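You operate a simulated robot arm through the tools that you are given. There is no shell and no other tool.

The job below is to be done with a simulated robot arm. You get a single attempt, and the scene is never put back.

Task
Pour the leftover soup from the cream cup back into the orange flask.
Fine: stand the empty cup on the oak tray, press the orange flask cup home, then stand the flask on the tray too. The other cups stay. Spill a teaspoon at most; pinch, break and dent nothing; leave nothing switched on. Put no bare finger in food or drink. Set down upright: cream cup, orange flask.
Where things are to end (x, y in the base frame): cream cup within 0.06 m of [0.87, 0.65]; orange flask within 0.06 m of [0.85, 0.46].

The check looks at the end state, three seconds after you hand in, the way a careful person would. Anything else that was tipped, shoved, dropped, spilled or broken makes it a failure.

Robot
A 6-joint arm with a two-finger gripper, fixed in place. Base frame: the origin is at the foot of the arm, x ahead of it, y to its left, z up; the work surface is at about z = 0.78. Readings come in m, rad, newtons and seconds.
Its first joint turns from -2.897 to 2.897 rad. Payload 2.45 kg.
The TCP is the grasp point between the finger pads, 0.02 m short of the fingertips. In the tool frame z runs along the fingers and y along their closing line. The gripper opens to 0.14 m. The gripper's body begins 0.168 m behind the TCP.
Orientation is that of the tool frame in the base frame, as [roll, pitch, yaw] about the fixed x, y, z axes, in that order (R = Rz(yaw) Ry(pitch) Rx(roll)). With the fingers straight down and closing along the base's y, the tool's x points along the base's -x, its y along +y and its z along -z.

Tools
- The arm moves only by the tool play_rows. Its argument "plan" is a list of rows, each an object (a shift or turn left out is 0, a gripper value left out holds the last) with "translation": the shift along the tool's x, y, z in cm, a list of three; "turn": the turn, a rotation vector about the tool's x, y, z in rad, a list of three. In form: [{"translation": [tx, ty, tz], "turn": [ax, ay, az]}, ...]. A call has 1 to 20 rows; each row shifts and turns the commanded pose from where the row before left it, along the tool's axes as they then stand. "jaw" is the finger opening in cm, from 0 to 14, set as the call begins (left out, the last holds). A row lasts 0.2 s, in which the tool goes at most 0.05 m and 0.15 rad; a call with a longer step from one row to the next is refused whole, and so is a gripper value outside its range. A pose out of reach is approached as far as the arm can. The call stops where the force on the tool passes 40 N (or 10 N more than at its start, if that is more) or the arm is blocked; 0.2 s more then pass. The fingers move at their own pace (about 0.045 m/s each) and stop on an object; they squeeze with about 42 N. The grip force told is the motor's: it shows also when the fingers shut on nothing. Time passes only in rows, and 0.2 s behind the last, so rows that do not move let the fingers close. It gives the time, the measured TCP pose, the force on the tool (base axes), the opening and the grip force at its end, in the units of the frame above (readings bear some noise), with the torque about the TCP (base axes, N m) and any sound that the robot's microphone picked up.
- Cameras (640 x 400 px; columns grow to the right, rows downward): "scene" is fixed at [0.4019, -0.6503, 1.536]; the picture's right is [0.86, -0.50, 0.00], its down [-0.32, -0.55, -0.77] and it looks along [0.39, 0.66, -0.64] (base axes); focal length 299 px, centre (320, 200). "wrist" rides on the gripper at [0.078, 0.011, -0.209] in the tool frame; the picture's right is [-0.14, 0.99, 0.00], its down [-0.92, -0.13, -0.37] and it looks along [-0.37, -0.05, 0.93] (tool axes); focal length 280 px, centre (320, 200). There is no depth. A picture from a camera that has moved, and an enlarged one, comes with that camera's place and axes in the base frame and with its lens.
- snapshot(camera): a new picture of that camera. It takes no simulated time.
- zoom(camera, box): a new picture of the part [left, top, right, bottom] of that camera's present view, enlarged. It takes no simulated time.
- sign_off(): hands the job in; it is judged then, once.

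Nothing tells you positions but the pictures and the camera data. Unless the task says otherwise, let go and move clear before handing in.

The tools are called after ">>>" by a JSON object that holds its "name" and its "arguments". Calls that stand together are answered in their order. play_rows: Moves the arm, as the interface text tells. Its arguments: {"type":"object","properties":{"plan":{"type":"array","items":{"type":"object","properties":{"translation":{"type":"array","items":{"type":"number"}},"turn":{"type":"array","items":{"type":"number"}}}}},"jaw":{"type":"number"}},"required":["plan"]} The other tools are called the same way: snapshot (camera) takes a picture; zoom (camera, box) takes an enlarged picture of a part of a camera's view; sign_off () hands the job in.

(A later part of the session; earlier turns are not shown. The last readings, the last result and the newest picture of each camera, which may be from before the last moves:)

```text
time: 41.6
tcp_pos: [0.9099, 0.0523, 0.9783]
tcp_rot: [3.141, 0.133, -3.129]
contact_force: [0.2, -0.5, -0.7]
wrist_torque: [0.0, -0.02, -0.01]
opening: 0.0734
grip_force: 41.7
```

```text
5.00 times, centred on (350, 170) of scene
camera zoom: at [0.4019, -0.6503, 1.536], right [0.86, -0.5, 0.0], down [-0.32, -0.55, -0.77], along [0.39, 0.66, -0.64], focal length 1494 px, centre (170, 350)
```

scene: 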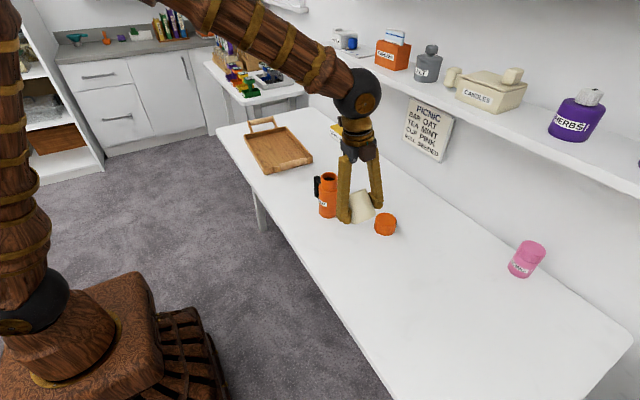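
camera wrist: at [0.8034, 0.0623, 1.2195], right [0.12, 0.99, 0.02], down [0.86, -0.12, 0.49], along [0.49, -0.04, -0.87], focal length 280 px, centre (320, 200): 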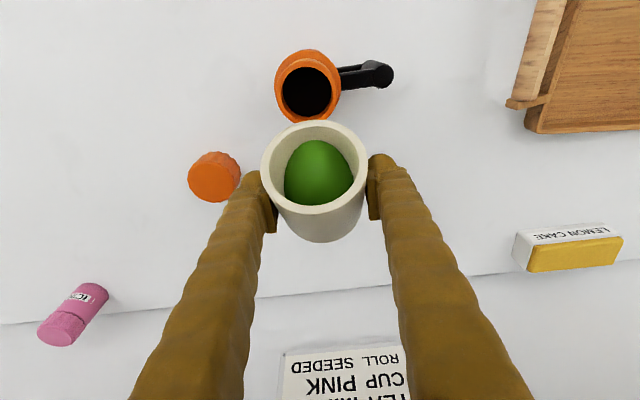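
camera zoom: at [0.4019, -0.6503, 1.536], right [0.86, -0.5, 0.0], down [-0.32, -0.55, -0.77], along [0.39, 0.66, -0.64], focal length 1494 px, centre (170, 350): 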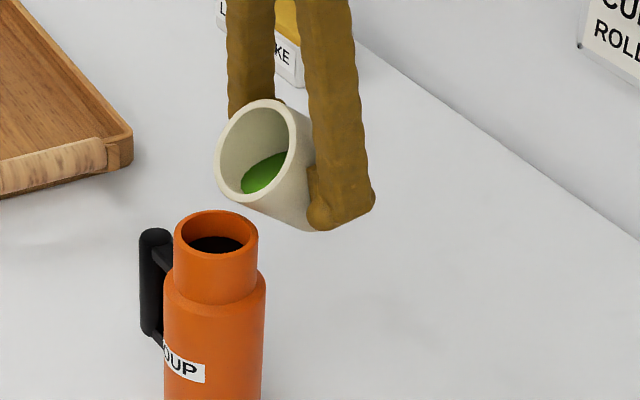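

The lip is about 3.5 cm above the rim and 1 cm outward of centre. I'll nudge it 3 mm inward and 5 mm lower, then start tipping about the lip in small steps and look.

>>> {"name": "play_rows", "arguments": {"plan": [{"translation": [0.35, 0, 0.45]}, {"translation": [0, 0, 0]}, {"translation": [-0.019, 0, -0.233], "turn": [0, -0.04, 0]}, {"translation": [-0.019, 0, -0.233], "turn": [0, -0.04, 0]}, {"translation": [-0.01, 0, -0.116], "turn": [0, -0.02, 0]}, {"translation": [0, 0, 0]}]}}

>>> {"name": "zoom", "arguments": {"camera": "wrist", "box": [240, 60, 400, 220]}}

>>> {"name": "zoom", "arguments": {"camera": "scene", "box": [310, 130, 390, 210]}}

```text
time: 43.0
tcp_pos: [0.9067, 0.0536, 0.9782]
tcp_rot: [3.142, 0.233, -3.13]
contact_force: [-0.6, 0.0, -1.1]
wrist_torque: [0.02, 0.01, 0.0]
opening: 0.0732
grip_force: 42.1
```

```text
2.50 times, centred on (320, 140) of wrist
camera zoom: at [0.7823, 0.0628, 1.1639], right [0.12, 0.99, 0.03], down [0.81, -0.12, 0.57], along [0.57, -0.04, -0.82], focal length 701 px, centre (320, 350)
```

zoom: 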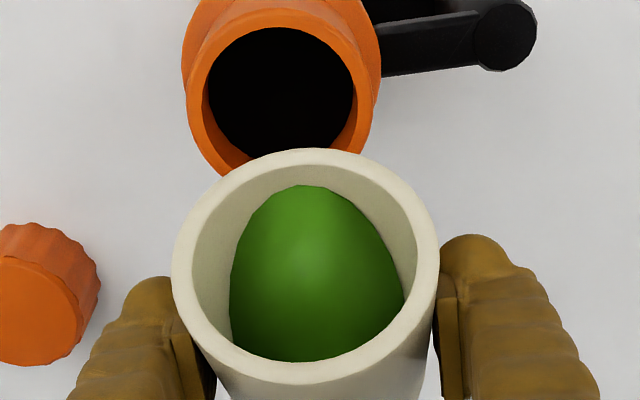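

```text
5.00 times, centred on (350, 170) of scene
camera zoom: at [0.4019, -0.6503, 1.536], right [0.86, -0.5, 0.0], down [-0.32, -0.55, -0.77], along [0.39, 0.66, -0.64], focal length 1494 px, centre (170, 350)
```

zoom: 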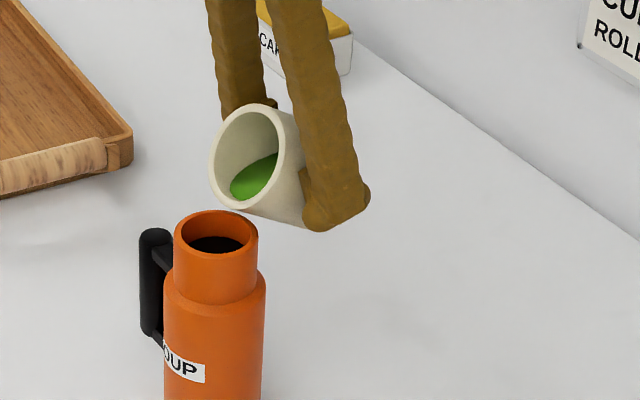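

Tilt is about 58°, soup still just inside; the lip is 3 cm over the mouth, 8 mm outward of centre. I keep tipping in small steps about the lip, correcting y by 2 mm.

>>> {"name": "play_rows", "arguments": {"plan": [{"translation": [-0.01, -0.2, -0.116], "turn": [0, -0.02, 0]}, {"translation": [-0.01, 0, -0.116], "turn": [0, -0.02, 0]}, {"translation": [-0.01, 0, -0.116], "turn": [0, -0.02, 0]}, {"translation": [-0.01, 0, -0.116], "turn": [0, -0.02, 0]}, {"translation": [-0.01, 0, -0.116], "turn": [0, -0.02, 0]}, {"translation": [0, 0, 0]}]}}

>>> {"name": "zoom", "arguments": {"camera": "wrist", "box": [240, 60, 400, 220]}}

>>> {"name": "zoom", "arguments": {"camera": "scene", "box": [310, 130, 390, 210]}}

```text
time: 44.4
tcp_pos: [0.9073, 0.0521, 0.9832]
tcp_rot: [3.14, 0.336, -3.13]
contact_force: [-0.3, -0.6, -1.8]
wrist_torque: [0.0, 0.0, 0.0]
opening: 0.0731
grip_force: 42.2
```

```text
2.50 times, centred on (320, 140) of wrist
camera zoom: at [0.7627, 0.0608, 1.1561], right [0.12, 0.99, 0.05], down [0.75, -0.12, 0.65], along [0.65, -0.04, -0.76], focal length 701 px, centre (320, 350)
```

zoom: 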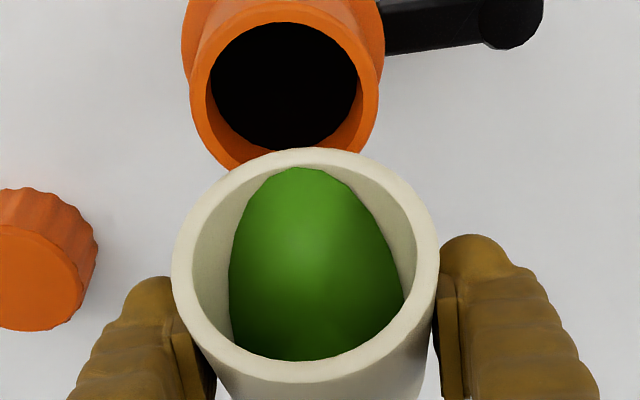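

```text
5.00 times, centred on (350, 170) of scene
camera zoom: at [0.4019, -0.6503, 1.536], right [0.86, -0.5, 0.0], down [-0.32, -0.55, -0.77], along [0.39, 0.66, -0.64], focal length 1494 px, centre (170, 350)
```

zoom: 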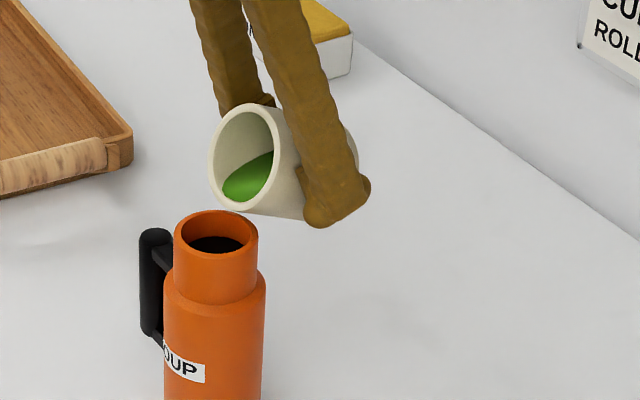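

The soup has reached the inner lip at about 64°. The lip is 7 mm outward of the mouth's centre and 3 cm above. I continue slowly into the pour.

>>> {"name": "play_rows", "arguments": {"plan": [{"translation": [-0.01, -0.1, -0.116], "turn": [0, -0.02, 0]}, {"translation": [-0.01, 0, -0.116], "turn": [0, -0.02, 0]}, {"translation": [-0.01, 0, -0.116], "turn": [0, -0.02, 0]}, {"translation": [0, 0, 0]}]}}

>>> {"name": "zoom", "arguments": {"camera": "wrist", "box": [240, 60, 400, 220]}}

>>> {"name": "zoom", "arguments": {"camera": "scene", "box": [310, 130, 390, 210]}}

```text
time: 45.4
tcp_pos: [0.9062, 0.0507, 0.9875]
tcp_rot: [3.139, 0.393, -3.13]
contact_force: [0.6, -0.7, -1.3]
wrist_torque: [0.0, 0.04, 0.03]
opening: 0.073
grip_force: 42.3
```

```text
2.50 times, centred on (320, 140) of wrist
camera zoom: at [0.7524, 0.0591, 1.1505], right [0.11, 0.99, 0.05], down [0.71, -0.12, 0.69], along [0.7, -0.04, -0.72], focal length 701 px, centre (320, 350)
```

zoom: 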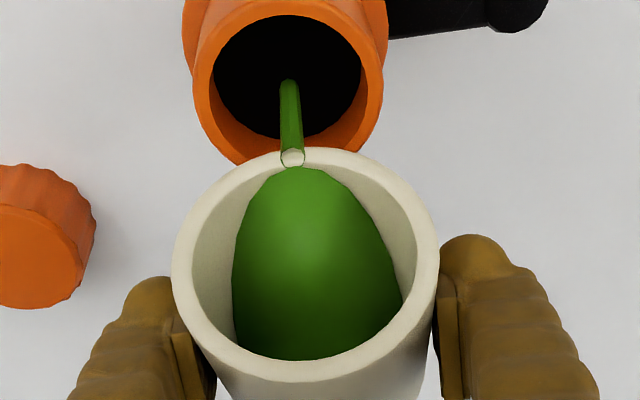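

```text
5.00 times, centred on (350, 170) of scene
camera zoom: at [0.4019, -0.6503, 1.536], right [0.86, -0.5, 0.0], down [-0.32, -0.55, -0.77], along [0.39, 0.66, -0.64], focal length 1494 px, centre (170, 350)
```

zoom: 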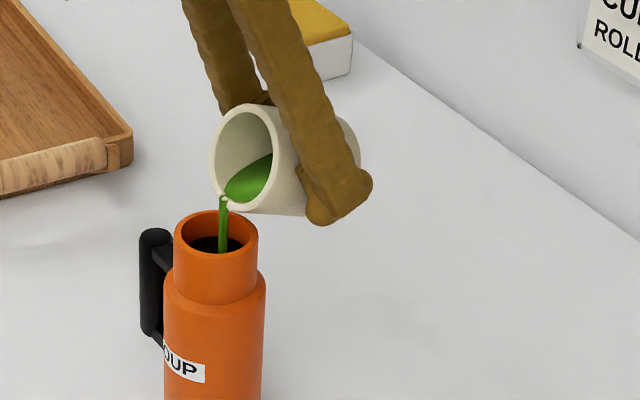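

The stream falls cleanly into the middle of the flask mouth. I keep tipping at the same slow rate.

>>> {"name": "play_rows", "arguments": {"plan": [{"translation": [-0.01, 0, -0.116], "turn": [0, -0.02, 0]}, {"translation": [-0.01, 0, -0.116], "turn": [0, -0.02, 0]}, {"translation": [-0.01, 0, -0.116], "turn": [0, -0.02, 0]}, {"translation": [-0.01, 0, -0.116], "turn": [0, -0.02, 0]}, {"translation": [-0.01, 0, -0.116], "turn": [0, -0.02, 0]}, {"translation": [-0.01, 0, -0.116], "turn": [0, -0.02, 0]}, {"translation": [-0.01, 0, -0.116], "turn": [0, -0.02, 0]}, {"translation": [-0.01, 0, -0.116], "turn": [0, -0.02, 0]}]}}

>>> {"name": "zoom", "arguments": {"camera": "wrist", "box": [240, 60, 400, 220]}}

>>> {"name": "zoom", "arguments": {"camera": "scene", "box": [310, 130, 390, 210]}}

```text
time: 47.2
tcp_pos: [0.9018, 0.0501, 0.9955]
tcp_rot: [3.14, 0.557, -3.129]
contact_force: [0.8, 0.5, -0.9]
wrist_torque: [0.01, 0.02, -0.02]
opening: 0.0726
grip_force: 42.4
```

```text
2.50 times, centred on (320, 140) of wrist
camera zoom: at [0.7241, 0.0584, 1.1329], right [0.1, 0.99, 0.07], down [0.59, -0.12, 0.8], along [0.8, -0.04, -0.6], focal length 701 px, centre (320, 350)
```

zoom: 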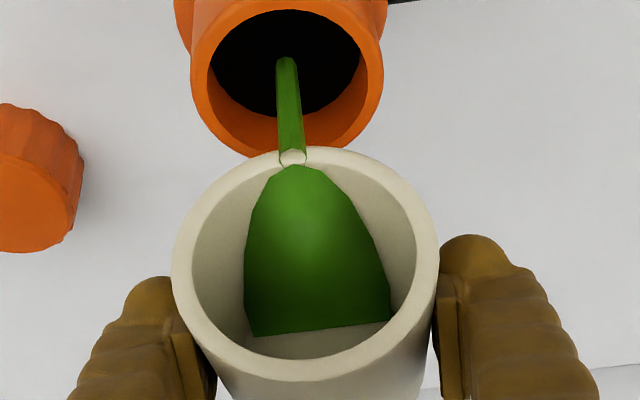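

```text
5.00 times, centred on (350, 170) of scene
camera zoom: at [0.4019, -0.6503, 1.536], right [0.86, -0.5, 0.0], down [-0.32, -0.55, -0.77], along [0.39, 0.66, -0.64], focal length 1494 px, centre (170, 350)
```

zoom: 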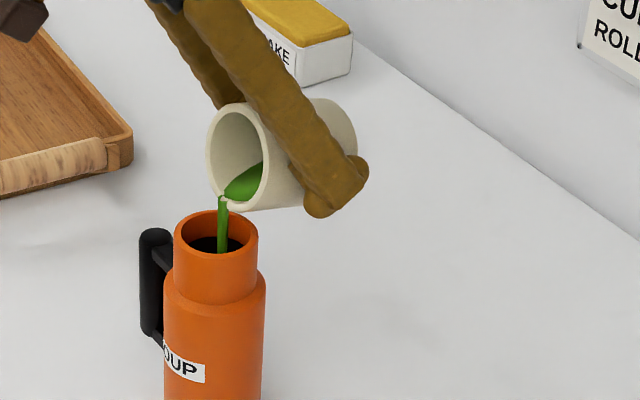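

Pouring well, the lip staying over the mouth's centre (tilt ≈ 76°). Continuing.

>>> {"name": "play_rows", "arguments": {"plan": [{"translation": [-0.01, 0, -0.116], "turn": [0, -0.02, 0]}, {"translation": [-0.01, 0, -0.116], "turn": [0, -0.02, 0]}, {"translation": [-0.01, 0, -0.116], "turn": [0, -0.02, 0]}, {"translation": [-0.01, 0, -0.116], "turn": [0, -0.02, 0]}, {"translation": [-0.01, 0, -0.116], "turn": [0, -0.02, 0]}, {"translation": [-0.01, 0, -0.116], "turn": [0, -0.02, 0]}, {"translation": [-0.01, 0, -0.116], "turn": [0, -0.02, 0]}, {"translation": [-0.01, 0, -0.116], "turn": [0, -0.02, 0]}, {"translation": [-0.01, 0, -0.116], "turn": [0, -0.02, 0]}, {"translation": [-0.01, 0, -0.116], "turn": [0, -0.02, 0]}, {"translation": [-0.01, 0, -0.116], "turn": [0, -0.02, 0]}, {"translation": [-0.01, 0, -0.116], "turn": [0, -0.02, 0]}]}}

>>> {"name": "zoom", "arguments": {"camera": "wrist", "box": [240, 60, 400, 220]}}

>>> {"name": "zoom", "arguments": {"camera": "scene", "box": [310, 130, 390, 210]}}

```text
time: 49.8
tcp_pos: [0.8952, 0.0475, 1.0081]
tcp_rot: [-3.136, 0.769, -3.127]
contact_force: [0.7, -0.3, -0.3]
wrist_torque: [-0.02, -0.01, 0.01]
opening: 0.0721
grip_force: 42.2
```

```text
2.50 times, centred on (320, 140) of wrist
camera zoom: at [0.6924, 0.0572, 1.1043], right [0.09, 0.99, 0.09], down [0.41, -0.12, 0.91], along [0.91, -0.04, -0.41], focal length 701 px, centre (320, 350)
```

zoom: 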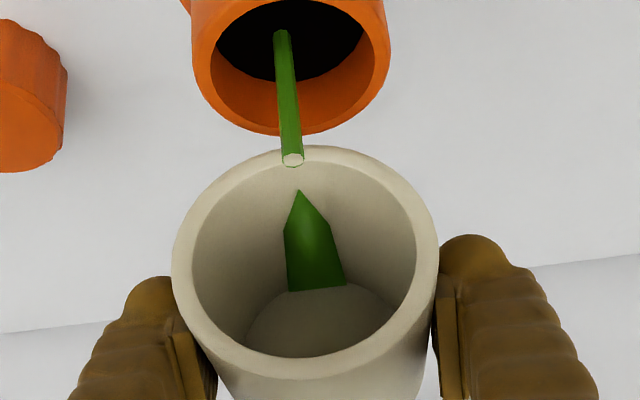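

```text
5.00 times, centred on (350, 170) of scene
camera zoom: at [0.4019, -0.6503, 1.536], right [0.86, -0.5, 0.0], down [-0.32, -0.55, -0.77], along [0.39, 0.66, -0.64], focal length 1494 px, centre (170, 350)
```

zoom: 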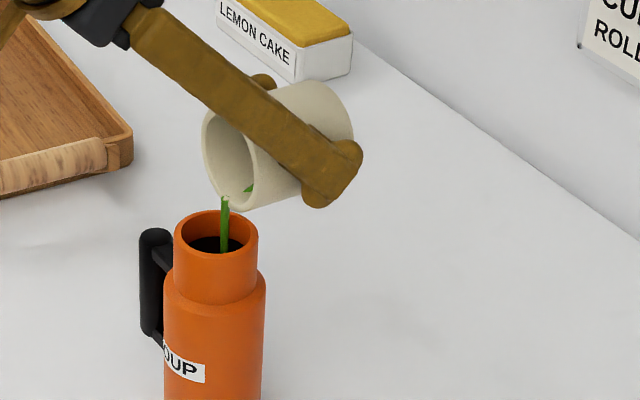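

Almost empty at about 88°. I continue to around 110° to drain the rest, nudging y by 2 mm back to centre.

>>> {"name": "play_rows", "arguments": {"plan": [{"translation": [-0.01, 0.1, -0.116], "turn": [0, -0.02, 0]}, {"translation": [-0.01, 0.1, -0.116], "turn": [0, -0.02, 0]}, {"translation": [-0.01, 0, -0.116], "turn": [0, -0.02, 0]}, {"translation": [-0.01, 0, -0.116], "turn": [0, -0.02, 0]}, {"translation": [-0.01, 0, -0.116], "turn": [0, -0.02, 0]}, {"translation": [-0.01, 0, -0.116], "turn": [0, -0.02, 0]}, {"translation": [-0.01, 0, -0.116], "turn": [0, -0.02, 0]}, {"translation": [-0.01, 0, -0.116], "turn": [0, -0.02, 0]}, {"translation": [-0.01, 0, -0.116], "turn": [0, -0.02, 0]}, {"translation": [-0.01, 0, -0.116], "turn": [0, -0.02, 0]}, {"translation": [0, 0, 0]}]}}

>>> {"name": "zoom", "arguments": {"camera": "wrist", "box": [240, 60, 400, 220]}}

>>> {"name": "zoom", "arguments": {"camera": "scene", "box": [310, 130, 390, 210]}}

```text
time: 52.2
tcp_pos: [0.8864, 0.0421, 1.0123]
tcp_rot: [-3.114, 0.946, -3.124]
contact_force: [-0.5, 0.4, -0.5]
wrist_torque: [0.03, 0.01, 0.01]
opening: 0.072
grip_force: 42.4
out of reach, approached as far as the arm can: row 1, 2
```

```text
2.50 times, centred on (320, 140) of wrist
camera zoom: at [0.6707, 0.0555, 1.0726], right [0.09, 0.99, 0.09], down [0.24, -0.11, 0.96], along [0.97, -0.06, -0.25], focal length 701 px, centre (320, 350)
```

zoom: 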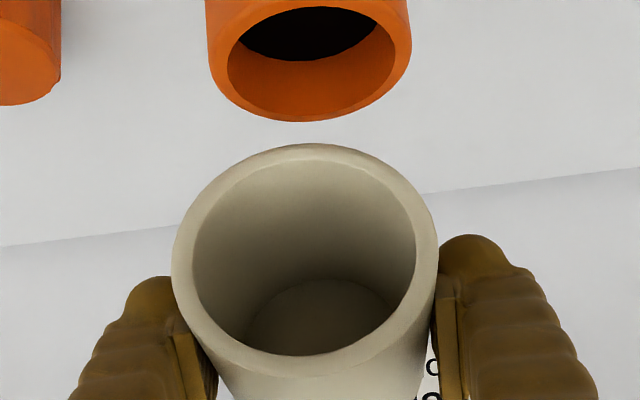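

```text
5.00 times, centred on (350, 170) of scene
camera zoom: at [0.4019, -0.6503, 1.536], right [0.86, -0.5, 0.0], down [-0.32, -0.55, -0.77], along [0.39, 0.66, -0.64], focal length 1494 px, centre (170, 350)
```

zoom: 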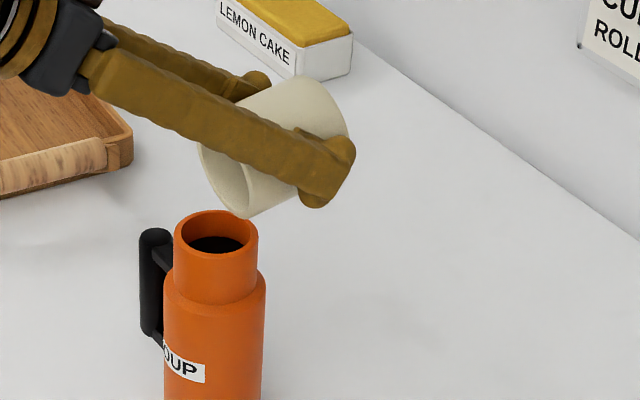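

The cup looks empty and dry inside, with no drops outside the flask. I hold briefly, then raise it clear of the flask.

>>> {"name": "play_rows", "arguments": {"plan": [{"translation": [0, 0, 0]}, {"translation": [0, 0, 0]}, {"translation": [0, 0, 0]}, {"translation": [-0.8, 0, -0.6]}, {"translation": [-1.2, 0, -0.88]}, {"translation": [-1.2, 0, -0.88]}, {"translation": [-1.2, 0, -0.88]}, {"translation": [-1.2, 0, -0.88]}, {"translation": [-1.2, 0, -0.88]}, {"translation": [-1.2, 0, -0.88]}, {"translation": [0, 0, 0]}]}}

>>> {"name": "snapshot", "arguments": {"camera": "scene"}}

>>> {"name": "zoom", "arguments": {"camera": "wrist", "box": [200, 0, 440, 240]}}

```text
time: 54.6
tcp_pos: [0.8844, 0.0422, 1.1119]
tcp_rot: [-3.116, 0.948, -3.126]
contact_force: [0.2, -0.2, -0.4]
wrist_torque: [0.02, -0.02, 0.0]
opening: 0.0715
grip_force: 42.4
```

```text
taken
```

scene: 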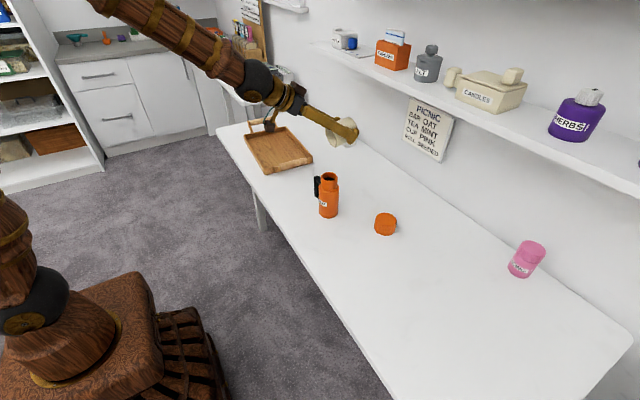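

```text
1.67 times, centred on (320, 120) of wrist
camera zoom: at [0.6679, 0.0544, 1.1718], right [0.08, 0.99, 0.1], down [0.24, -0.11, 0.96], along [0.97, -0.06, -0.25], focal length 467 px, centre (320, 333)
```

zoom: 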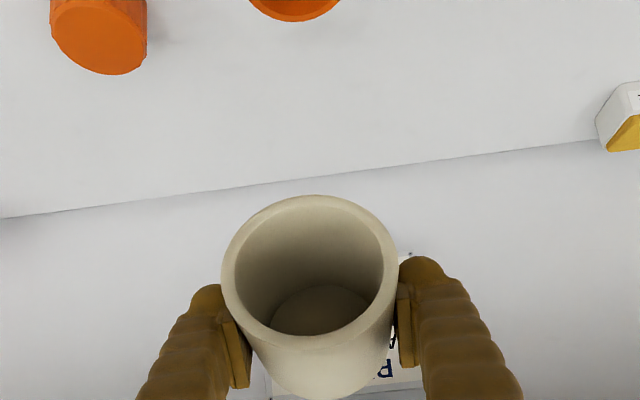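

Flask untouched and clean, cup empty. Now I roll the hand back half a turn so the cup is upright again, well above the flask.

>>> {"name": "play_rows", "arguments": {"plan": [{"turn": [0, 0, 0.1]}, {"turn": [0, 0, 0.15]}, {"turn": [0, 0, 0.15]}, {"turn": [0, 0, 0.15]}, {"turn": [0, 0, 0.15]}, {"turn": [0, 0, 0.15]}, {"turn": [0, 0, 0.15]}, {"turn": [0, 0, 0.15]}, {"turn": [0, 0, 0.15]}, {"turn": [0, 0, 0.15]}, {"turn": [0, 0, 0.15]}, {"turn": [0, 0, 0.15]}, {"turn": [0, 0, 0.15]}, {"turn": [0, 0, 0.15]}, {"turn": [0, 0, 0.15]}, {"turn": [0, 0, 0.15]}, {"turn": [0, 0, 0.15]}, {"turn": [0, 0, 0.15]}, {"turn": [0, 0, 0.15]}, {"turn": [0, 0, 0.15]}]}}

>>> {"name": "play_rows", "arguments": {"plan": [{"turn": [0, 0, 0.15]}, {"turn": [0, 0, 0.04]}, {"turn": [0, -0.06, 0]}, {"turn": [0, -0.06, 0]}, {"turn": [0, -0.05, 0]}, {"turn": [0, 0, 0]}]}}

>>> {"name": "snapshot", "arguments": {"camera": "wrist"}}

>>> {"name": "snapshot", "arguments": {"camera": "scene"}}

```text
time: 58.8
tcp_pos: [0.9016, 0.008, 1.1902]
tcp_rot: [2.874, -0.919, 0.339]
contact_force: [-0.9, -0.3, -1.0]
wrist_torque: [-0.02, 0.01, -0.04]
opening: 0.0715
grip_force: 41.4
out of reach, approached as far as the arm can: row 6, 7, 8, 9, 10, 11, 12, 13, 14, 15, 16, 17, 18, 19, 20
```

```text
time: 60.2
tcp_pos: [0.9009, -0.024, 1.1866]
tcp_rot: [3.128, -0.778, 0.023]
contact_force: [0.2, 0.2, 0.1]
wrist_torque: [-0.03, 0.02, 0.03]
opening: 0.0712
grip_force: 41.9
out of reach, approached as far as the arm can: row 1, 2, 3, 4, 5
```

```text
taken
camera wrist: at [0.8086, -0.0348, 1.39], right [-0.09, -0.99, -0.09], down [-0.92, 0.11, -0.39], along [0.39, 0.05, -0.92], focal length 280 px, centre (320, 200)
```

wrist: 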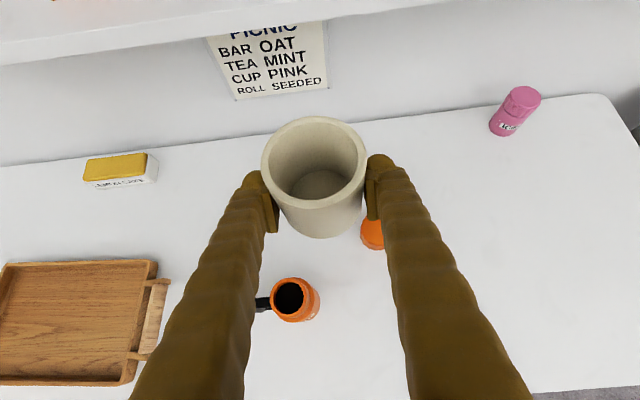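

```text
taken
```

scene: 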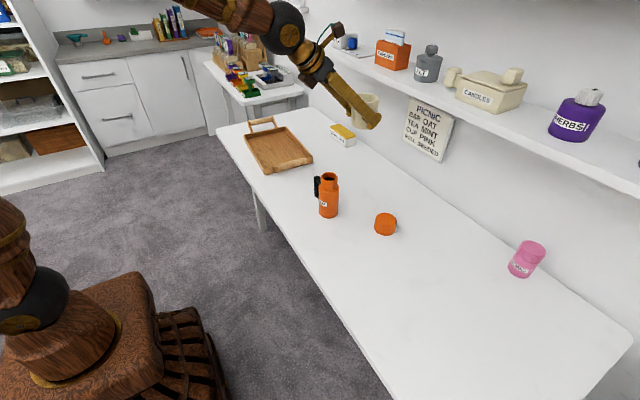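

The cup is upright again (same hand attitude as at the grasp), though the hand drifted to (0.90, -0.02, 1.19). Now I carry it over toward the tray, turning the heading outward to about 36° on the way.

>>> {"name": "play_rows", "arguments": {"plan": [{"translation": [-0.53, -3.04, 0.43], "turn": [0.021, 0, -0.0214]}, {"translation": [-0.53, -3.04, 0.43], "turn": [0.021, 0, -0.0214]}, {"translation": [-0.53, -3.04, 0.43], "turn": [0.021, 0, -0.0214]}, {"translation": [-0.53, -3.04, 0.43], "turn": [0.021, 0, -0.0214]}, {"translation": [-0.27, -3.02, 0.68], "turn": [0.021, 0, -0.0214]}, {"translation": [-0.27, -3.02, 0.68], "turn": [0.021, 0, -0.0214]}, {"translation": [-0.27, -3.02, 0.68], "turn": [0.021, 0, -0.0214]}, {"translation": [-0.27, -3.02, 0.68], "turn": [0.021, 0, -0.0214]}, {"translation": [-0.02, -2.97, 0.94], "turn": [0.021, 0, -0.0214]}, {"translation": [-0.02, -2.97, 0.94], "turn": [0.021, 0, -0.0214]}, {"translation": [-0.02, -2.97, 0.94], "turn": [0.021, 0, -0.0214]}, {"translation": [-0.02, -2.97, 0.94], "turn": [0.021, 0, -0.0214]}, {"translation": [0.23, -2.87, 1.17], "turn": [0.021, 0, -0.0214]}, {"translation": [0.23, -2.87, 1.17], "turn": [0.021, 0, -0.0214]}, {"translation": [0.23, -2.87, 1.17], "turn": [0.021, 0, -0.0214]}, {"translation": [0.23, -2.87, 1.17], "turn": [0.021, 0, -0.0214]}, {"translation": [0.48, -2.73, 1.42], "turn": [0.021, 0, -0.0214]}, {"translation": [0.48, -2.73, 1.42], "turn": [0.021, 0, -0.0214]}, {"translation": [0.48, -2.73, 1.42], "turn": [0.021, 0, -0.0214]}, {"translation": [0.48, -2.73, 1.42], "turn": [0.021, 0, -0.0214]}]}}

>>> {"name": "snapshot", "arguments": {"camera": "wrist"}}

>>> {"name": "snapshot", "arguments": {"camera": "scene"}}

```text
time: 64.4
tcp_pos: [0.8657, 0.5418, 1.0327]
tcp_rot: [3.122, -0.768, 0.616]
contact_force: [-0.3, 0.3, -1.2]
wrist_torque: [-0.06, 0.01, 0.03]
opening: 0.071
grip_force: 41.8
out of reach, approached as far as the arm can: row 1, 2, 3, 4, 6, 7, 9, 11, 13
```

```text
taken
camera wrist: at [0.7947, 0.4863, 1.2382], right [0.48, -0.87, -0.08], down [-0.83, -0.42, -0.38], along [0.29, 0.25, -0.92], focal length 280 px, centre (320, 200)
```

wrist: 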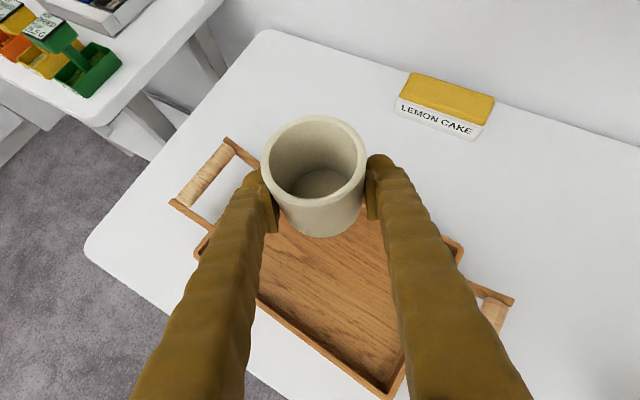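

```text
taken
```

scene: 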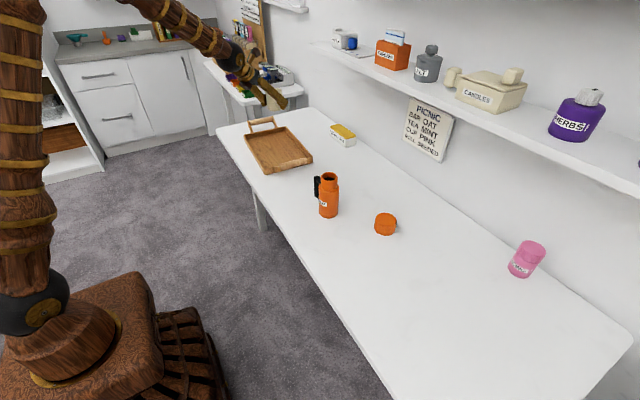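

The cup is above the tray side now, upright and empty. I'll zoom on the tray to fix its floor and walls before lowering.

>>> {"name": "zoom", "arguments": {"camera": "scene", "box": [230, 105, 330, 180]}}

>>> {"name": "zoom", "arguments": {"camera": "wrist", "box": [160, 120, 530, 400]}}

```text
5.33 times, centred on (280, 142) of scene
camera zoom: at [0.4019, -0.6503, 1.536], right [0.86, -0.5, 0.0], down [-0.32, -0.55, -0.77], along [0.39, 0.66, -0.64], focal length 1593 px, centre (533, 507)
```

zoom: 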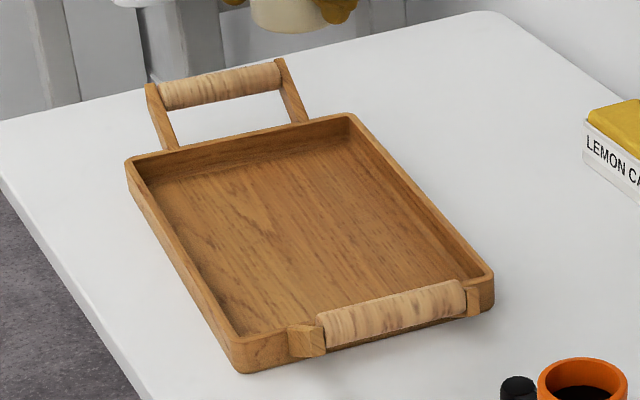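

```text
1.43 times, centred on (345, 260) of wrist
camera zoom: at [0.7947, 0.4863, 1.2382], right [0.48, -0.87, -0.08], down [-0.83, -0.42, -0.38], along [0.29, 0.25, -0.92], focal length 401 px, centre (284, 114)
```

zoom: 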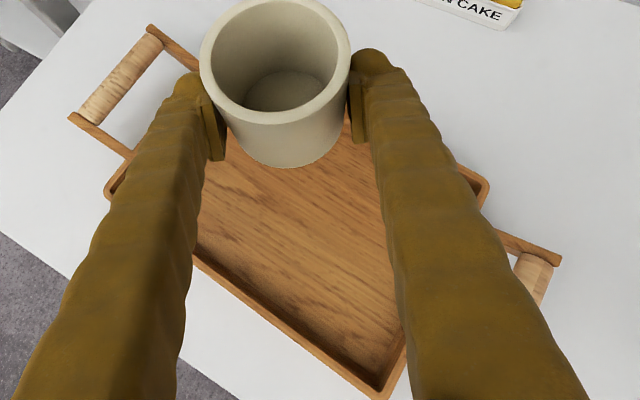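

The tray's rim corners come out at about (0.737, 0.400), (0.965, 0.386), (0.989, 0.724), (0.761, 0.739), rim near z 0.81, so the cup target is well inside. I shift over it, then check before lowering.

>>> {"name": "play_rows", "arguments": {"plan": [{"translation": [0.8, -1.5, 0.8], "turn": [0.005, 0.009, 0]}, {"translation": [1.3, -2.3, 1.25]}, {"translation": [1.3, -2.3, 1.25]}, {"translation": [1.0, -1.8, 1.0]}, {"translation": [0.26, -0.5, 0.2]}, {"translation": [0, 0, 0]}]}}

>>> {"name": "snapshot", "arguments": {"camera": "wrist"}}

>>> {"name": "snapshot", "arguments": {"camera": "scene"}}

```text
time: 65.8
tcp_pos: [0.8841, 0.613, 1.0262]
tcp_rot: [-3.13, -0.781, 0.621]
contact_force: [-0.1, -0.7, -0.7]
wrist_torque: [0.01, 0.01, -0.02]
opening: 0.0708
grip_force: 42.0
out of reach, approached as far as the arm can: row 2, 3, 4, 5
```

```text
taken
camera wrist: at [0.8169, 0.5489, 1.2304], right [0.5, -0.86, -0.11], down [-0.81, -0.43, -0.39], along [0.28, 0.28, -0.92], focal length 280 px, centre (320, 200)
```

wrist: 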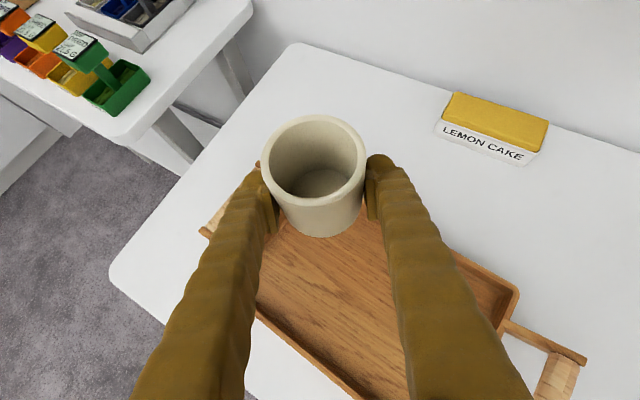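

```text
taken
```

scene: 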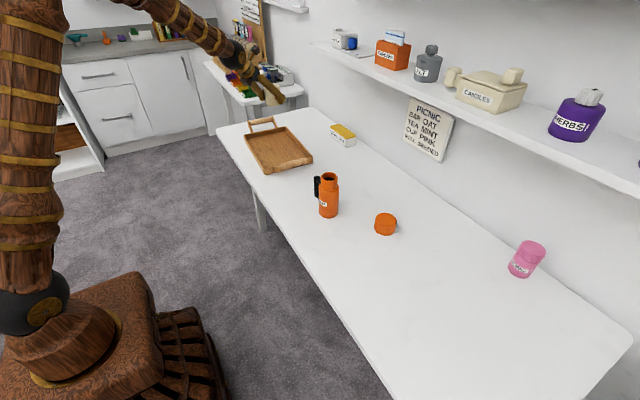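

At this height the arm is at its stretch limit, so I lower first (still well above the tray) and then shift the remaining few centimetres.

>>> {"name": "play_rows", "arguments": {"plan": [{"translation": [-1.27, 0, 1.28], "turn": [-0.026, 0, 0]}, {"translation": [-1.27, 0, 1.28]}, {"translation": [-1.27, 0, 1.28]}, {"translation": [-1.27, 0, 1.28]}, {"translation": [-1.27, 0, 1.28]}, {"translation": [0, 0, 0]}]}}

>>> {"name": "snapshot", "arguments": {"camera": "wrist"}}

```text
time: 67.2
tcp_pos: [0.9069, 0.5684, 0.9361]
tcp_rot: [3.109, -0.778, 0.615]
contact_force: [1.0, -0.4, 0.0]
wrist_torque: [-0.03, 0.01, -0.01]
opening: 0.071
grip_force: 41.5
out of reach, approached as far as the arm can: row 1, 2, 3, 4, 5
```

```text
taken
camera wrist: at [0.8339, 0.5127, 1.1409], right [0.48, -0.88, -0.07], down [-0.82, -0.41, -0.39], along [0.31, 0.25, -0.92], focal length 280 px, centre (320, 200)
```

wrist: 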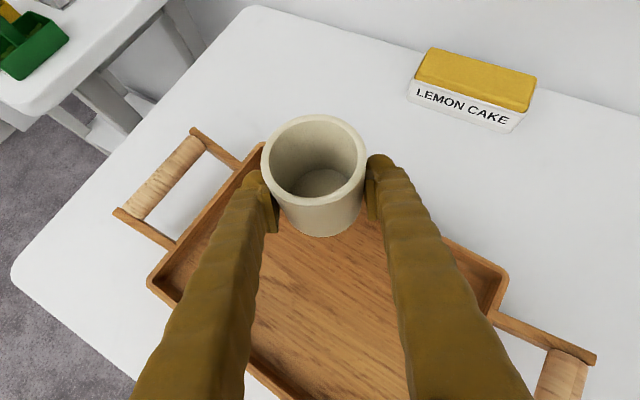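

The hand keeps drifting because the last wrist joint is at its end stop when the heading equals the arm's azimuth; a larger heading frees it. I'll turn the heading about 0.3 rad further outward in place, then move.

>>> {"name": "play_rows", "arguments": {"plan": [{"turn": [0.0421, 0, -0.0427]}, {"turn": [0.0421, 0, -0.0427]}, {"turn": [0.0421, 0, -0.0427]}, {"turn": [0.0421, 0, -0.0427]}, {"turn": [0.0421, 0, -0.0427]}, {"turn": [0.01, 0, 0]}, {"turn": [0, 0, 0]}]}}

>>> {"name": "snapshot", "arguments": {"camera": "wrist"}}

>>> {"name": "snapshot", "arguments": {"camera": "scene"}}

```text
time: 68.8
tcp_pos: [0.9074, 0.5656, 0.9337]
tcp_rot: [3.114, -0.757, 0.838]
contact_force: [-0.1, -0.2, -0.9]
wrist_torque: [-0.02, 0.0, -0.02]
opening: 0.0711
grip_force: 42.0
out of reach, approached as far as the arm can: row 2
```

```text
taken
camera wrist: at [0.8509, 0.4978, 1.1397], right [0.66, -0.75, -0.07], down [-0.72, -0.59, -0.37], along [0.23, 0.29, -0.93], focal length 280 px, centre (320, 200)
```

wrist: 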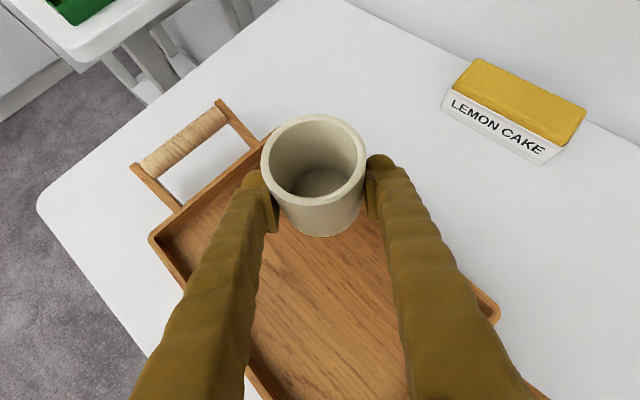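

```text
taken
```

scene: 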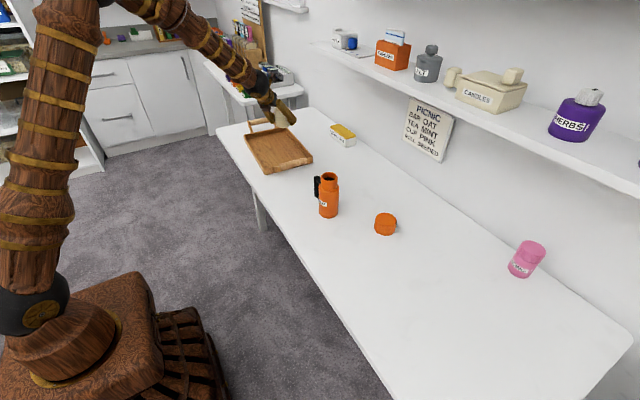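

Heading is now 48° and the arm is free again. I shift over the cup's target with a small levelling correction.

>>> {"name": "play_rows", "arguments": {"plan": [{"translation": [0.03, -1.0, 0.6], "turn": [0.006, 0.01, 0]}, {"translation": [0.06, -1.97, 1.22], "turn": [0.007, 0.01, 0]}, {"translation": [0.06, -1.97, 1.22]}, {"translation": [0.06, -1.97, 1.22]}, {"translation": [0.03, -1.0, 0.6]}, {"translation": [0, 0, 0]}]}}

>>> {"name": "snapshot", "arguments": {"camera": "wrist"}}

>>> {"name": "zoom", "arguments": {"camera": "scene", "box": [220, 90, 340, 180]}}

```text
time: 70.2
tcp_pos: [0.8741, 0.6427, 0.8991]
tcp_rot: [3.128, -0.777, 0.837]
contact_force: [0.3, -0.2, -0.7]
wrist_torque: [-0.05, 0.02, 0.0]
opening: 0.0708
grip_force: 41.5
```

```text
taken
camera wrist: at [0.8175, 0.5716, 1.103], right [0.66, -0.74, -0.09], down [-0.71, -0.59, -0.38], along [0.24, 0.31, -0.92], focal length 280 px, centre (320, 200)
```

wrist: 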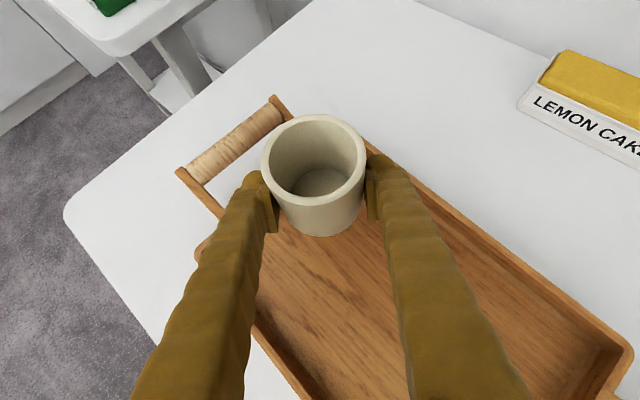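

```text
4.44 times, centred on (280, 135) of scene
camera zoom: at [0.4019, -0.6503, 1.536], right [0.86, -0.5, 0.0], down [-0.32, -0.55, -0.77], along [0.39, 0.66, -0.64], focal length 1328 px, centre (498, 489)
```

zoom: 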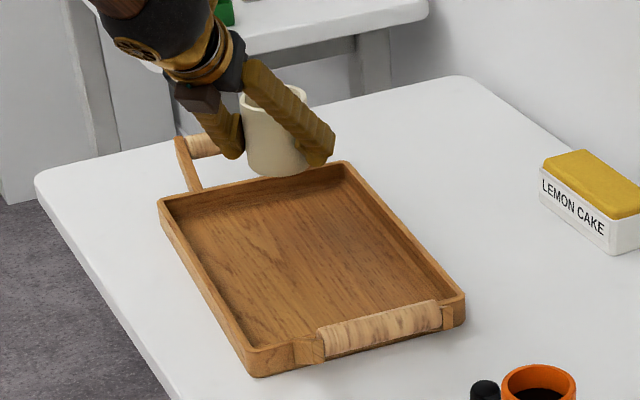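

The hand is level over the target at (0.874, 0.643). I lower to just above the tray floor.

>>> {"name": "play_rows", "arguments": {"plan": [{"translation": [-1.18, 0.05, 1.02]}, {"translation": [-1.18, 0.05, 1.02]}, {"translation": [-1.18, 0.05, 1.02]}, {"translation": [-1.18, 0.05, 1.02]}, {"translation": [0, 0, 0]}]}}

>>> {"name": "zoom", "arguments": {"camera": "scene", "box": [230, 95, 320, 160]}}

>>> {"name": "snapshot", "arguments": {"camera": "wrist"}}

```text
time: 71.4
tcp_pos: [0.8727, 0.6409, 0.8367]
tcp_rot: [3.126, -0.776, 0.838]
contact_force: [0.0, -0.4, -0.8]
wrist_torque: [-0.04, -0.02, -0.04]
opening: 0.071
grip_force: 41.8
```

```text
6.15 times, centred on (275, 128) of scene
camera zoom: at [0.4019, -0.6503, 1.536], right [0.86, -0.5, 0.0], down [-0.32, -0.55, -0.77], along [0.39, 0.66, -0.64], focal length 1839 px, centre (597, 646)
```

zoom: 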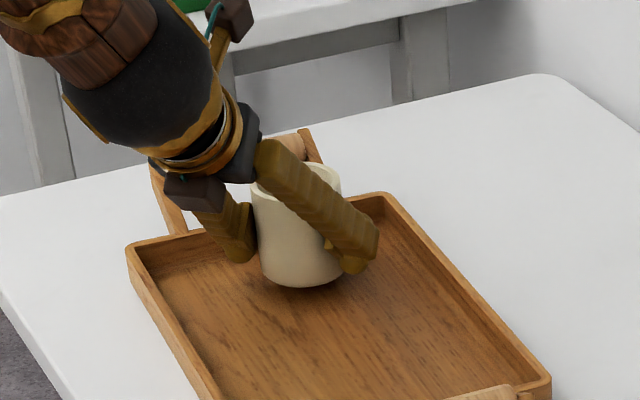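

```text
taken
camera wrist: at [0.8164, 0.5675, 1.0407], right [0.66, -0.74, -0.08], down [-0.71, -0.59, -0.38], along [0.24, 0.31, -0.92], focal length 280 px, centre (320, 200)
```

wrist: 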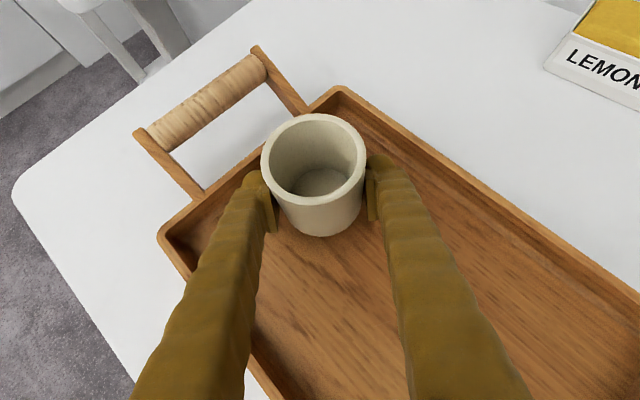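

The cup hangs about a centimetre above the tray floor, clear of the walls. I lower in 2 mm steps, watching the force.

>>> {"name": "play_rows", "arguments": {"plan": [{"translation": [-0.14, 0, 0.143]}, {"translation": [-0.14, 0, 0.143]}, {"translation": [-0.14, 0, 0.143]}, {"translation": [0, 0, 0]}]}}

>>> {"name": "play_rows", "arguments": {"plan": [{"translation": [-0.14, 0, 0.143]}, {"translation": [0, 0, 0]}]}}

>>> {"name": "play_rows", "arguments": {"plan": [{"translation": [-0.1, 0, 0.1]}, {"translation": [0, 0, 0]}]}}

```text
time: 72.4
tcp_pos: [0.8723, 0.6393, 0.8319]
tcp_rot: [3.124, -0.778, 0.838]
contact_force: [0.5, -0.4, -0.3]
wrist_torque: [0.0, -0.02, 0.0]
opening: 0.0712
grip_force: 42.2
```

```text
time: 73.0
tcp_pos: [0.8724, 0.6389, 0.8292]
tcp_rot: [3.125, -0.777, 0.838]
contact_force: [-0.1, 1.0, -0.8]
wrist_torque: [-0.02, -0.03, -0.01]
opening: 0.0709
grip_force: 42.4
```

```text
time: 73.6
tcp_pos: [0.8719, 0.6392, 0.8278]
tcp_rot: [3.127, -0.775, 0.838]
contact_force: [0.4, 0.9, -0.4]
wrist_torque: [-0.02, -0.02, 0.0]
opening: 0.071
grip_force: 42.3
```

No contact yet at z ≈ 0.828; continuing in small steps.

>>> {"name": "play_rows", "arguments": {"plan": [{"translation": [-0.1, 0, 0.1]}, {"translation": [0, 0, 0]}]}}

>>> {"name": "play_rows", "arguments": {"plan": [{"translation": [-0.1, 0, 0.1]}, {"translation": [0, 0, 0]}]}}

>>> {"name": "zoom", "arguments": {"camera": "scene", "box": [250, 110, 300, 150]}}

```text
time: 74.2
tcp_pos: [0.8716, 0.6397, 0.8264]
tcp_rot: [3.126, -0.777, 0.838]
contact_force: [-0.2, 0.3, -1.0]
wrist_torque: [0.02, 0.0, 0.0]
opening: 0.0711
grip_force: 42.4
```

```text
time: 74.8
tcp_pos: [0.8709, 0.6394, 0.8247]
tcp_rot: [3.124, -0.777, 0.838]
contact_force: [0.1, 0.8, -0.6]
wrist_torque: [0.01, -0.01, 0.0]
opening: 0.0709
grip_force: 42.1
```

```text
10.00 times, centred on (275, 130) of scene
camera zoom: at [0.4019, -0.6503, 1.536], right [0.86, -0.5, 0.0], down [-0.32, -0.55, -0.77], along [0.39, 0.66, -0.64], focal length 2988 px, centre (770, 900)
```

zoom: 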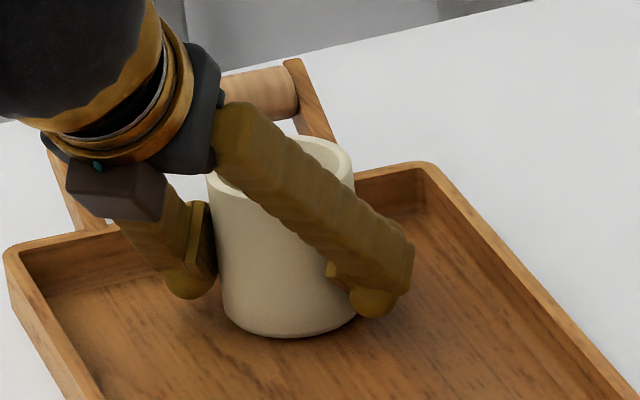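

Very near the floor, still no contact. A few more small steps.

>>> {"name": "play_rows", "arguments": {"plan": [{"translation": [-0.1, 0, 0.1]}, {"translation": [0, 0, 0]}]}}

>>> {"name": "play_rows", "arguments": {"plan": [{"translation": [-0.1, 0, 0.1]}, {"translation": [0, 0, 0]}]}}

```text
time: 75.4
tcp_pos: [0.8713, 0.6395, 0.8222]
tcp_rot: [3.126, -0.776, 0.837]
contact_force: [0.5, 0.1, -0.5]
wrist_torque: [0.03, 0.04, -0.02]
opening: 0.0707
grip_force: 42.1
```

```text
time: 76.0
tcp_pos: [0.8719, 0.6392, 0.822]
tcp_rot: [3.125, -0.776, 0.84]
contact_force: [-0.8, 1.6, 4.0]
wrist_torque: [0.24, 0.09, 0.0]
opening: 0.071
grip_force: 41.8
```

Contact felt (4 N up) at z ≈ 0.822: the cup stands on the tray. I open the fingers only to 9.5 cm so they stay clear of the walls.

>>> {"name": "play_rows", "arguments": {"plan": [{"translation": [0, 0, 0]}, {"translation": [0, 0, 0]}, {"translation": [0, 0, 0]}, {"translation": [0, 0, 0]}], "jaw": 9.5}}

>>> {"name": "snapshot", "arguments": {"camera": "wrist"}}

>>> {"name": "zoom", "arguments": {"camera": "scene", "box": [250, 110, 300, 150]}}

```text
time: 77.0
tcp_pos: [0.8704, 0.6387, 0.8218]
tcp_rot: [3.126, -0.778, 0.837]
contact_force: [-0.6, -0.3, 0.6]
wrist_torque: [-0.02, 0.0, -0.02]
opening: 0.0949
grip_force: 0.1
```

```text
taken
camera wrist: at [0.8149, 0.5668, 1.027], right [0.66, -0.74, -0.09], down [-0.71, -0.59, -0.38], along [0.24, 0.31, -0.92], focal length 280 px, centre (320, 200)
```

wrist: 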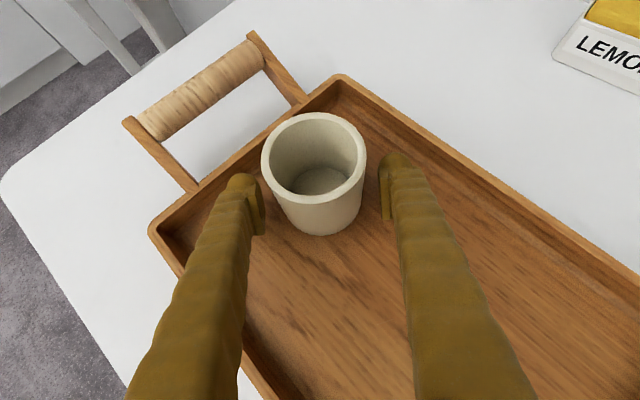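

```text
10.00 times, centred on (275, 130) of scene
camera zoom: at [0.4019, -0.6503, 1.536], right [0.86, -0.5, 0.0], down [-0.32, -0.55, -0.77], along [0.39, 0.66, -0.64], focal length 2988 px, centre (770, 900)
```

zoom: 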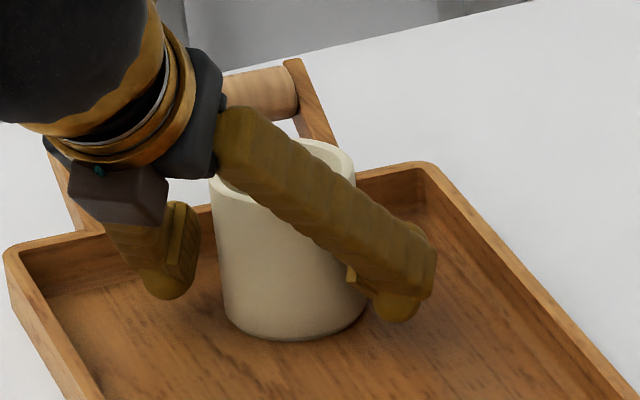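

The cup stands upright on the tray, both fingers clear of it. I back straight out along the finger direction.

>>> {"name": "play_rows", "arguments": {"plan": [{"translation": [0, 0, -1]}, {"translation": [0, 0, -1.5]}, {"translation": [0, 0, -2]}, {"translation": [0, 0, -2.5]}, {"translation": [0, 0, -3]}, {"translation": [0, 0, -3]}, {"translation": [0, 0, -3]}, {"translation": [0, 0, -3]}, {"translation": [0, 0, 0]}]}}

>>> {"name": "snapshot", "arguments": {"camera": "scene"}}

>>> {"name": "snapshot", "arguments": {"camera": "wrist"}}

```text
time: 79.0
tcp_pos: [0.7778, 0.5395, 0.9584]
tcp_rot: [3.126, -0.776, 0.838]
contact_force: [0.6, 0.6, -0.5]
wrist_torque: [0.02, -0.01, -0.02]
opening: 0.0952
grip_force: 0.0
```

```text
taken
```

scene: 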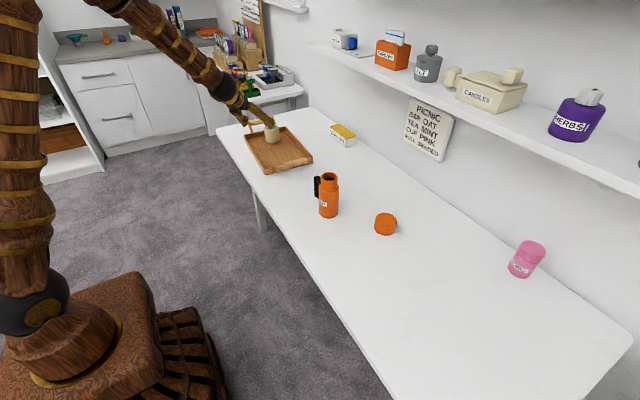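

```text
taken
camera wrist: at [0.7221, 0.4677, 1.1638], right [0.66, -0.74, -0.09], down [-0.71, -0.59, -0.38], along [0.24, 0.31, -0.92], focal length 280 px, centre (320, 200)
```

wrist: 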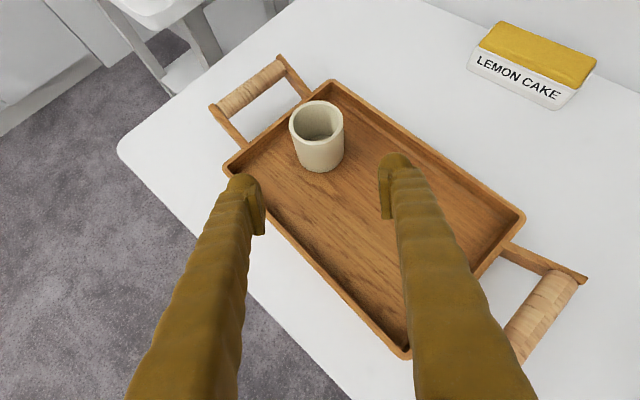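

The cup stands at about (0.871, 0.639) on the tray. Next is the flask cup: I retreat up and sweep back to the right, staying above everything.

>>> {"name": "play_rows", "arguments": {"plan": [{"translation": [0, 0, -3]}, {"translation": [0, 0, -3.5]}, {"translation": [0, 0, -3.5]}, {"translation": [-1.2, 1.5, -1.2]}, {"translation": [-2.27, 2.87, -2.23]}, {"translation": [-2.27, 2.87, -2.23]}, {"translation": [-2.27, 2.87, -2.23]}, {"translation": [-2.27, 2.87, -2.23]}, {"translation": [-2.27, 2.87, -2.23]}, {"translation": [-2.27, 2.87, -2.23]}, {"translation": [-2.27, 2.87, -2.23]}, {"translation": [-2.27, 2.87, -2.23]}, {"translation": [-2.27, 2.87, -2.23]}, {"translation": [-2.27, 2.87, -2.23]}, {"translation": [-2.27, 2.87, -2.23]}, {"translation": [-1.2, 1.5, -1.2]}, {"translation": [0, 0, 0]}]}}

>>> {"name": "snapshot", "arguments": {"camera": "scene"}}

```text
time: 82.6
tcp_pos: [0.7257, -0.0242, 1.0294]
tcp_rot: [3.128, -0.778, 0.838]
contact_force: [0.0, -0.6, -0.4]
wrist_torque: [0.02, 0.0, -0.01]
opening: 0.0953
grip_force: 0.0
```

```text
taken
```

scene: 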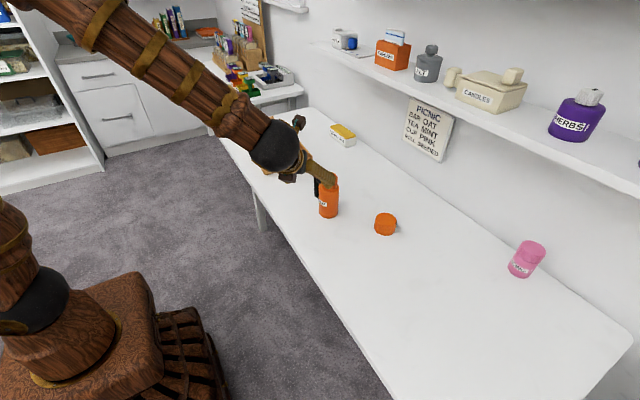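

Clear of everything at (0.73, -0.02, 1.03). I move a bit further right and up, point the fingers down, and unwind the wrist roll.

>>> {"name": "play_rows", "arguments": {"plan": [{"translation": [-0.36, 2.23, -3.16]}, {"translation": [-0.36, 2.23, -3.16]}, {"translation": [-0.36, 2.23, -3.16]}, {"turn": [0, -0.14, 0]}, {"turn": [0, -0.14, 0]}, {"turn": [0, -0.14, 0]}, {"turn": [0, -0.14, 0]}, {"turn": [0, -0.14, 0]}, {"turn": [0, 0, 0]}], "jaw": 14}}

>>> {"name": "play_rows", "arguments": {"plan": [{"turn": [0, 0, -0.145]}, {"turn": [0, 0, -0.145]}, {"turn": [0, 0, -0.145]}, {"turn": [0, 0, -0.145]}, {"turn": [0, 0, -0.145]}, {"turn": [0, 0, -0.145]}, {"turn": [0, 0, -0.145]}, {"turn": [0, 0, -0.145]}, {"turn": [0, 0, -0.145]}, {"turn": [0, 0, -0.145]}, {"turn": [0, 0, -0.145]}, {"turn": [0, 0, -0.145]}, {"turn": [0, 0, -0.145]}, {"turn": [0, 0, -0.145]}, {"turn": [0, 0, -0.145]}, {"turn": [0, 0, 0]}]}}

>>> {"name": "snapshot", "arguments": {"camera": "wrist"}}

>>> {"name": "snapshot", "arguments": {"camera": "scene"}}

```text
time: 84.6
tcp_pos: [0.7249, -0.1255, 1.0938]
tcp_rot: [3.129, -0.074, 0.827]
contact_force: [0.0, -0.4, 0.3]
wrist_torque: [-0.04, 0.01, -0.02]
opening: 0.14
grip_force: 0.1
```

```text
time: 88.0
tcp_pos: [0.7239, -0.1252, 1.0935]
tcp_rot: [3.087, 0.053, 3.001]
contact_force: [0.4, 0.1, 0.0]
wrist_torque: [-0.01, -0.01, 0.01]
opening: 0.1399
grip_force: 0.2
```

```text
taken
camera wrist: at [0.6347, -0.1134, 1.2995], right [0.27, 0.96, 0.06], down [0.87, -0.27, 0.41], along [0.41, -0.06, -0.91], focal length 280 px, centre (320, 200)
```

wrist: 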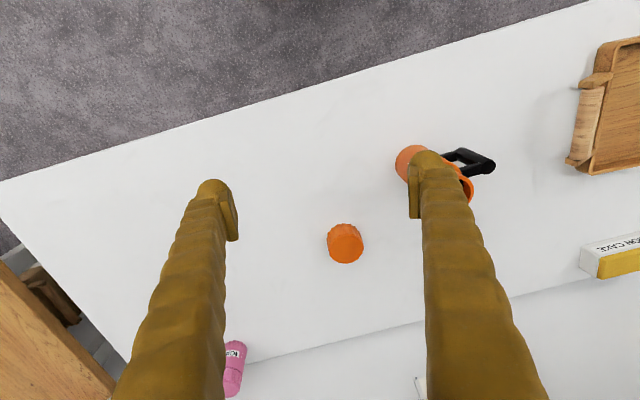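

```text
taken
```

scene: 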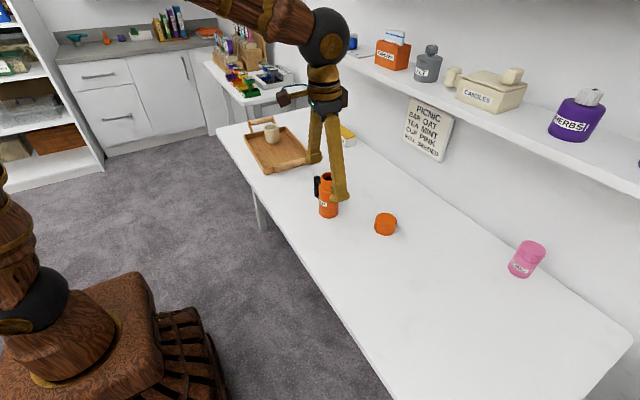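

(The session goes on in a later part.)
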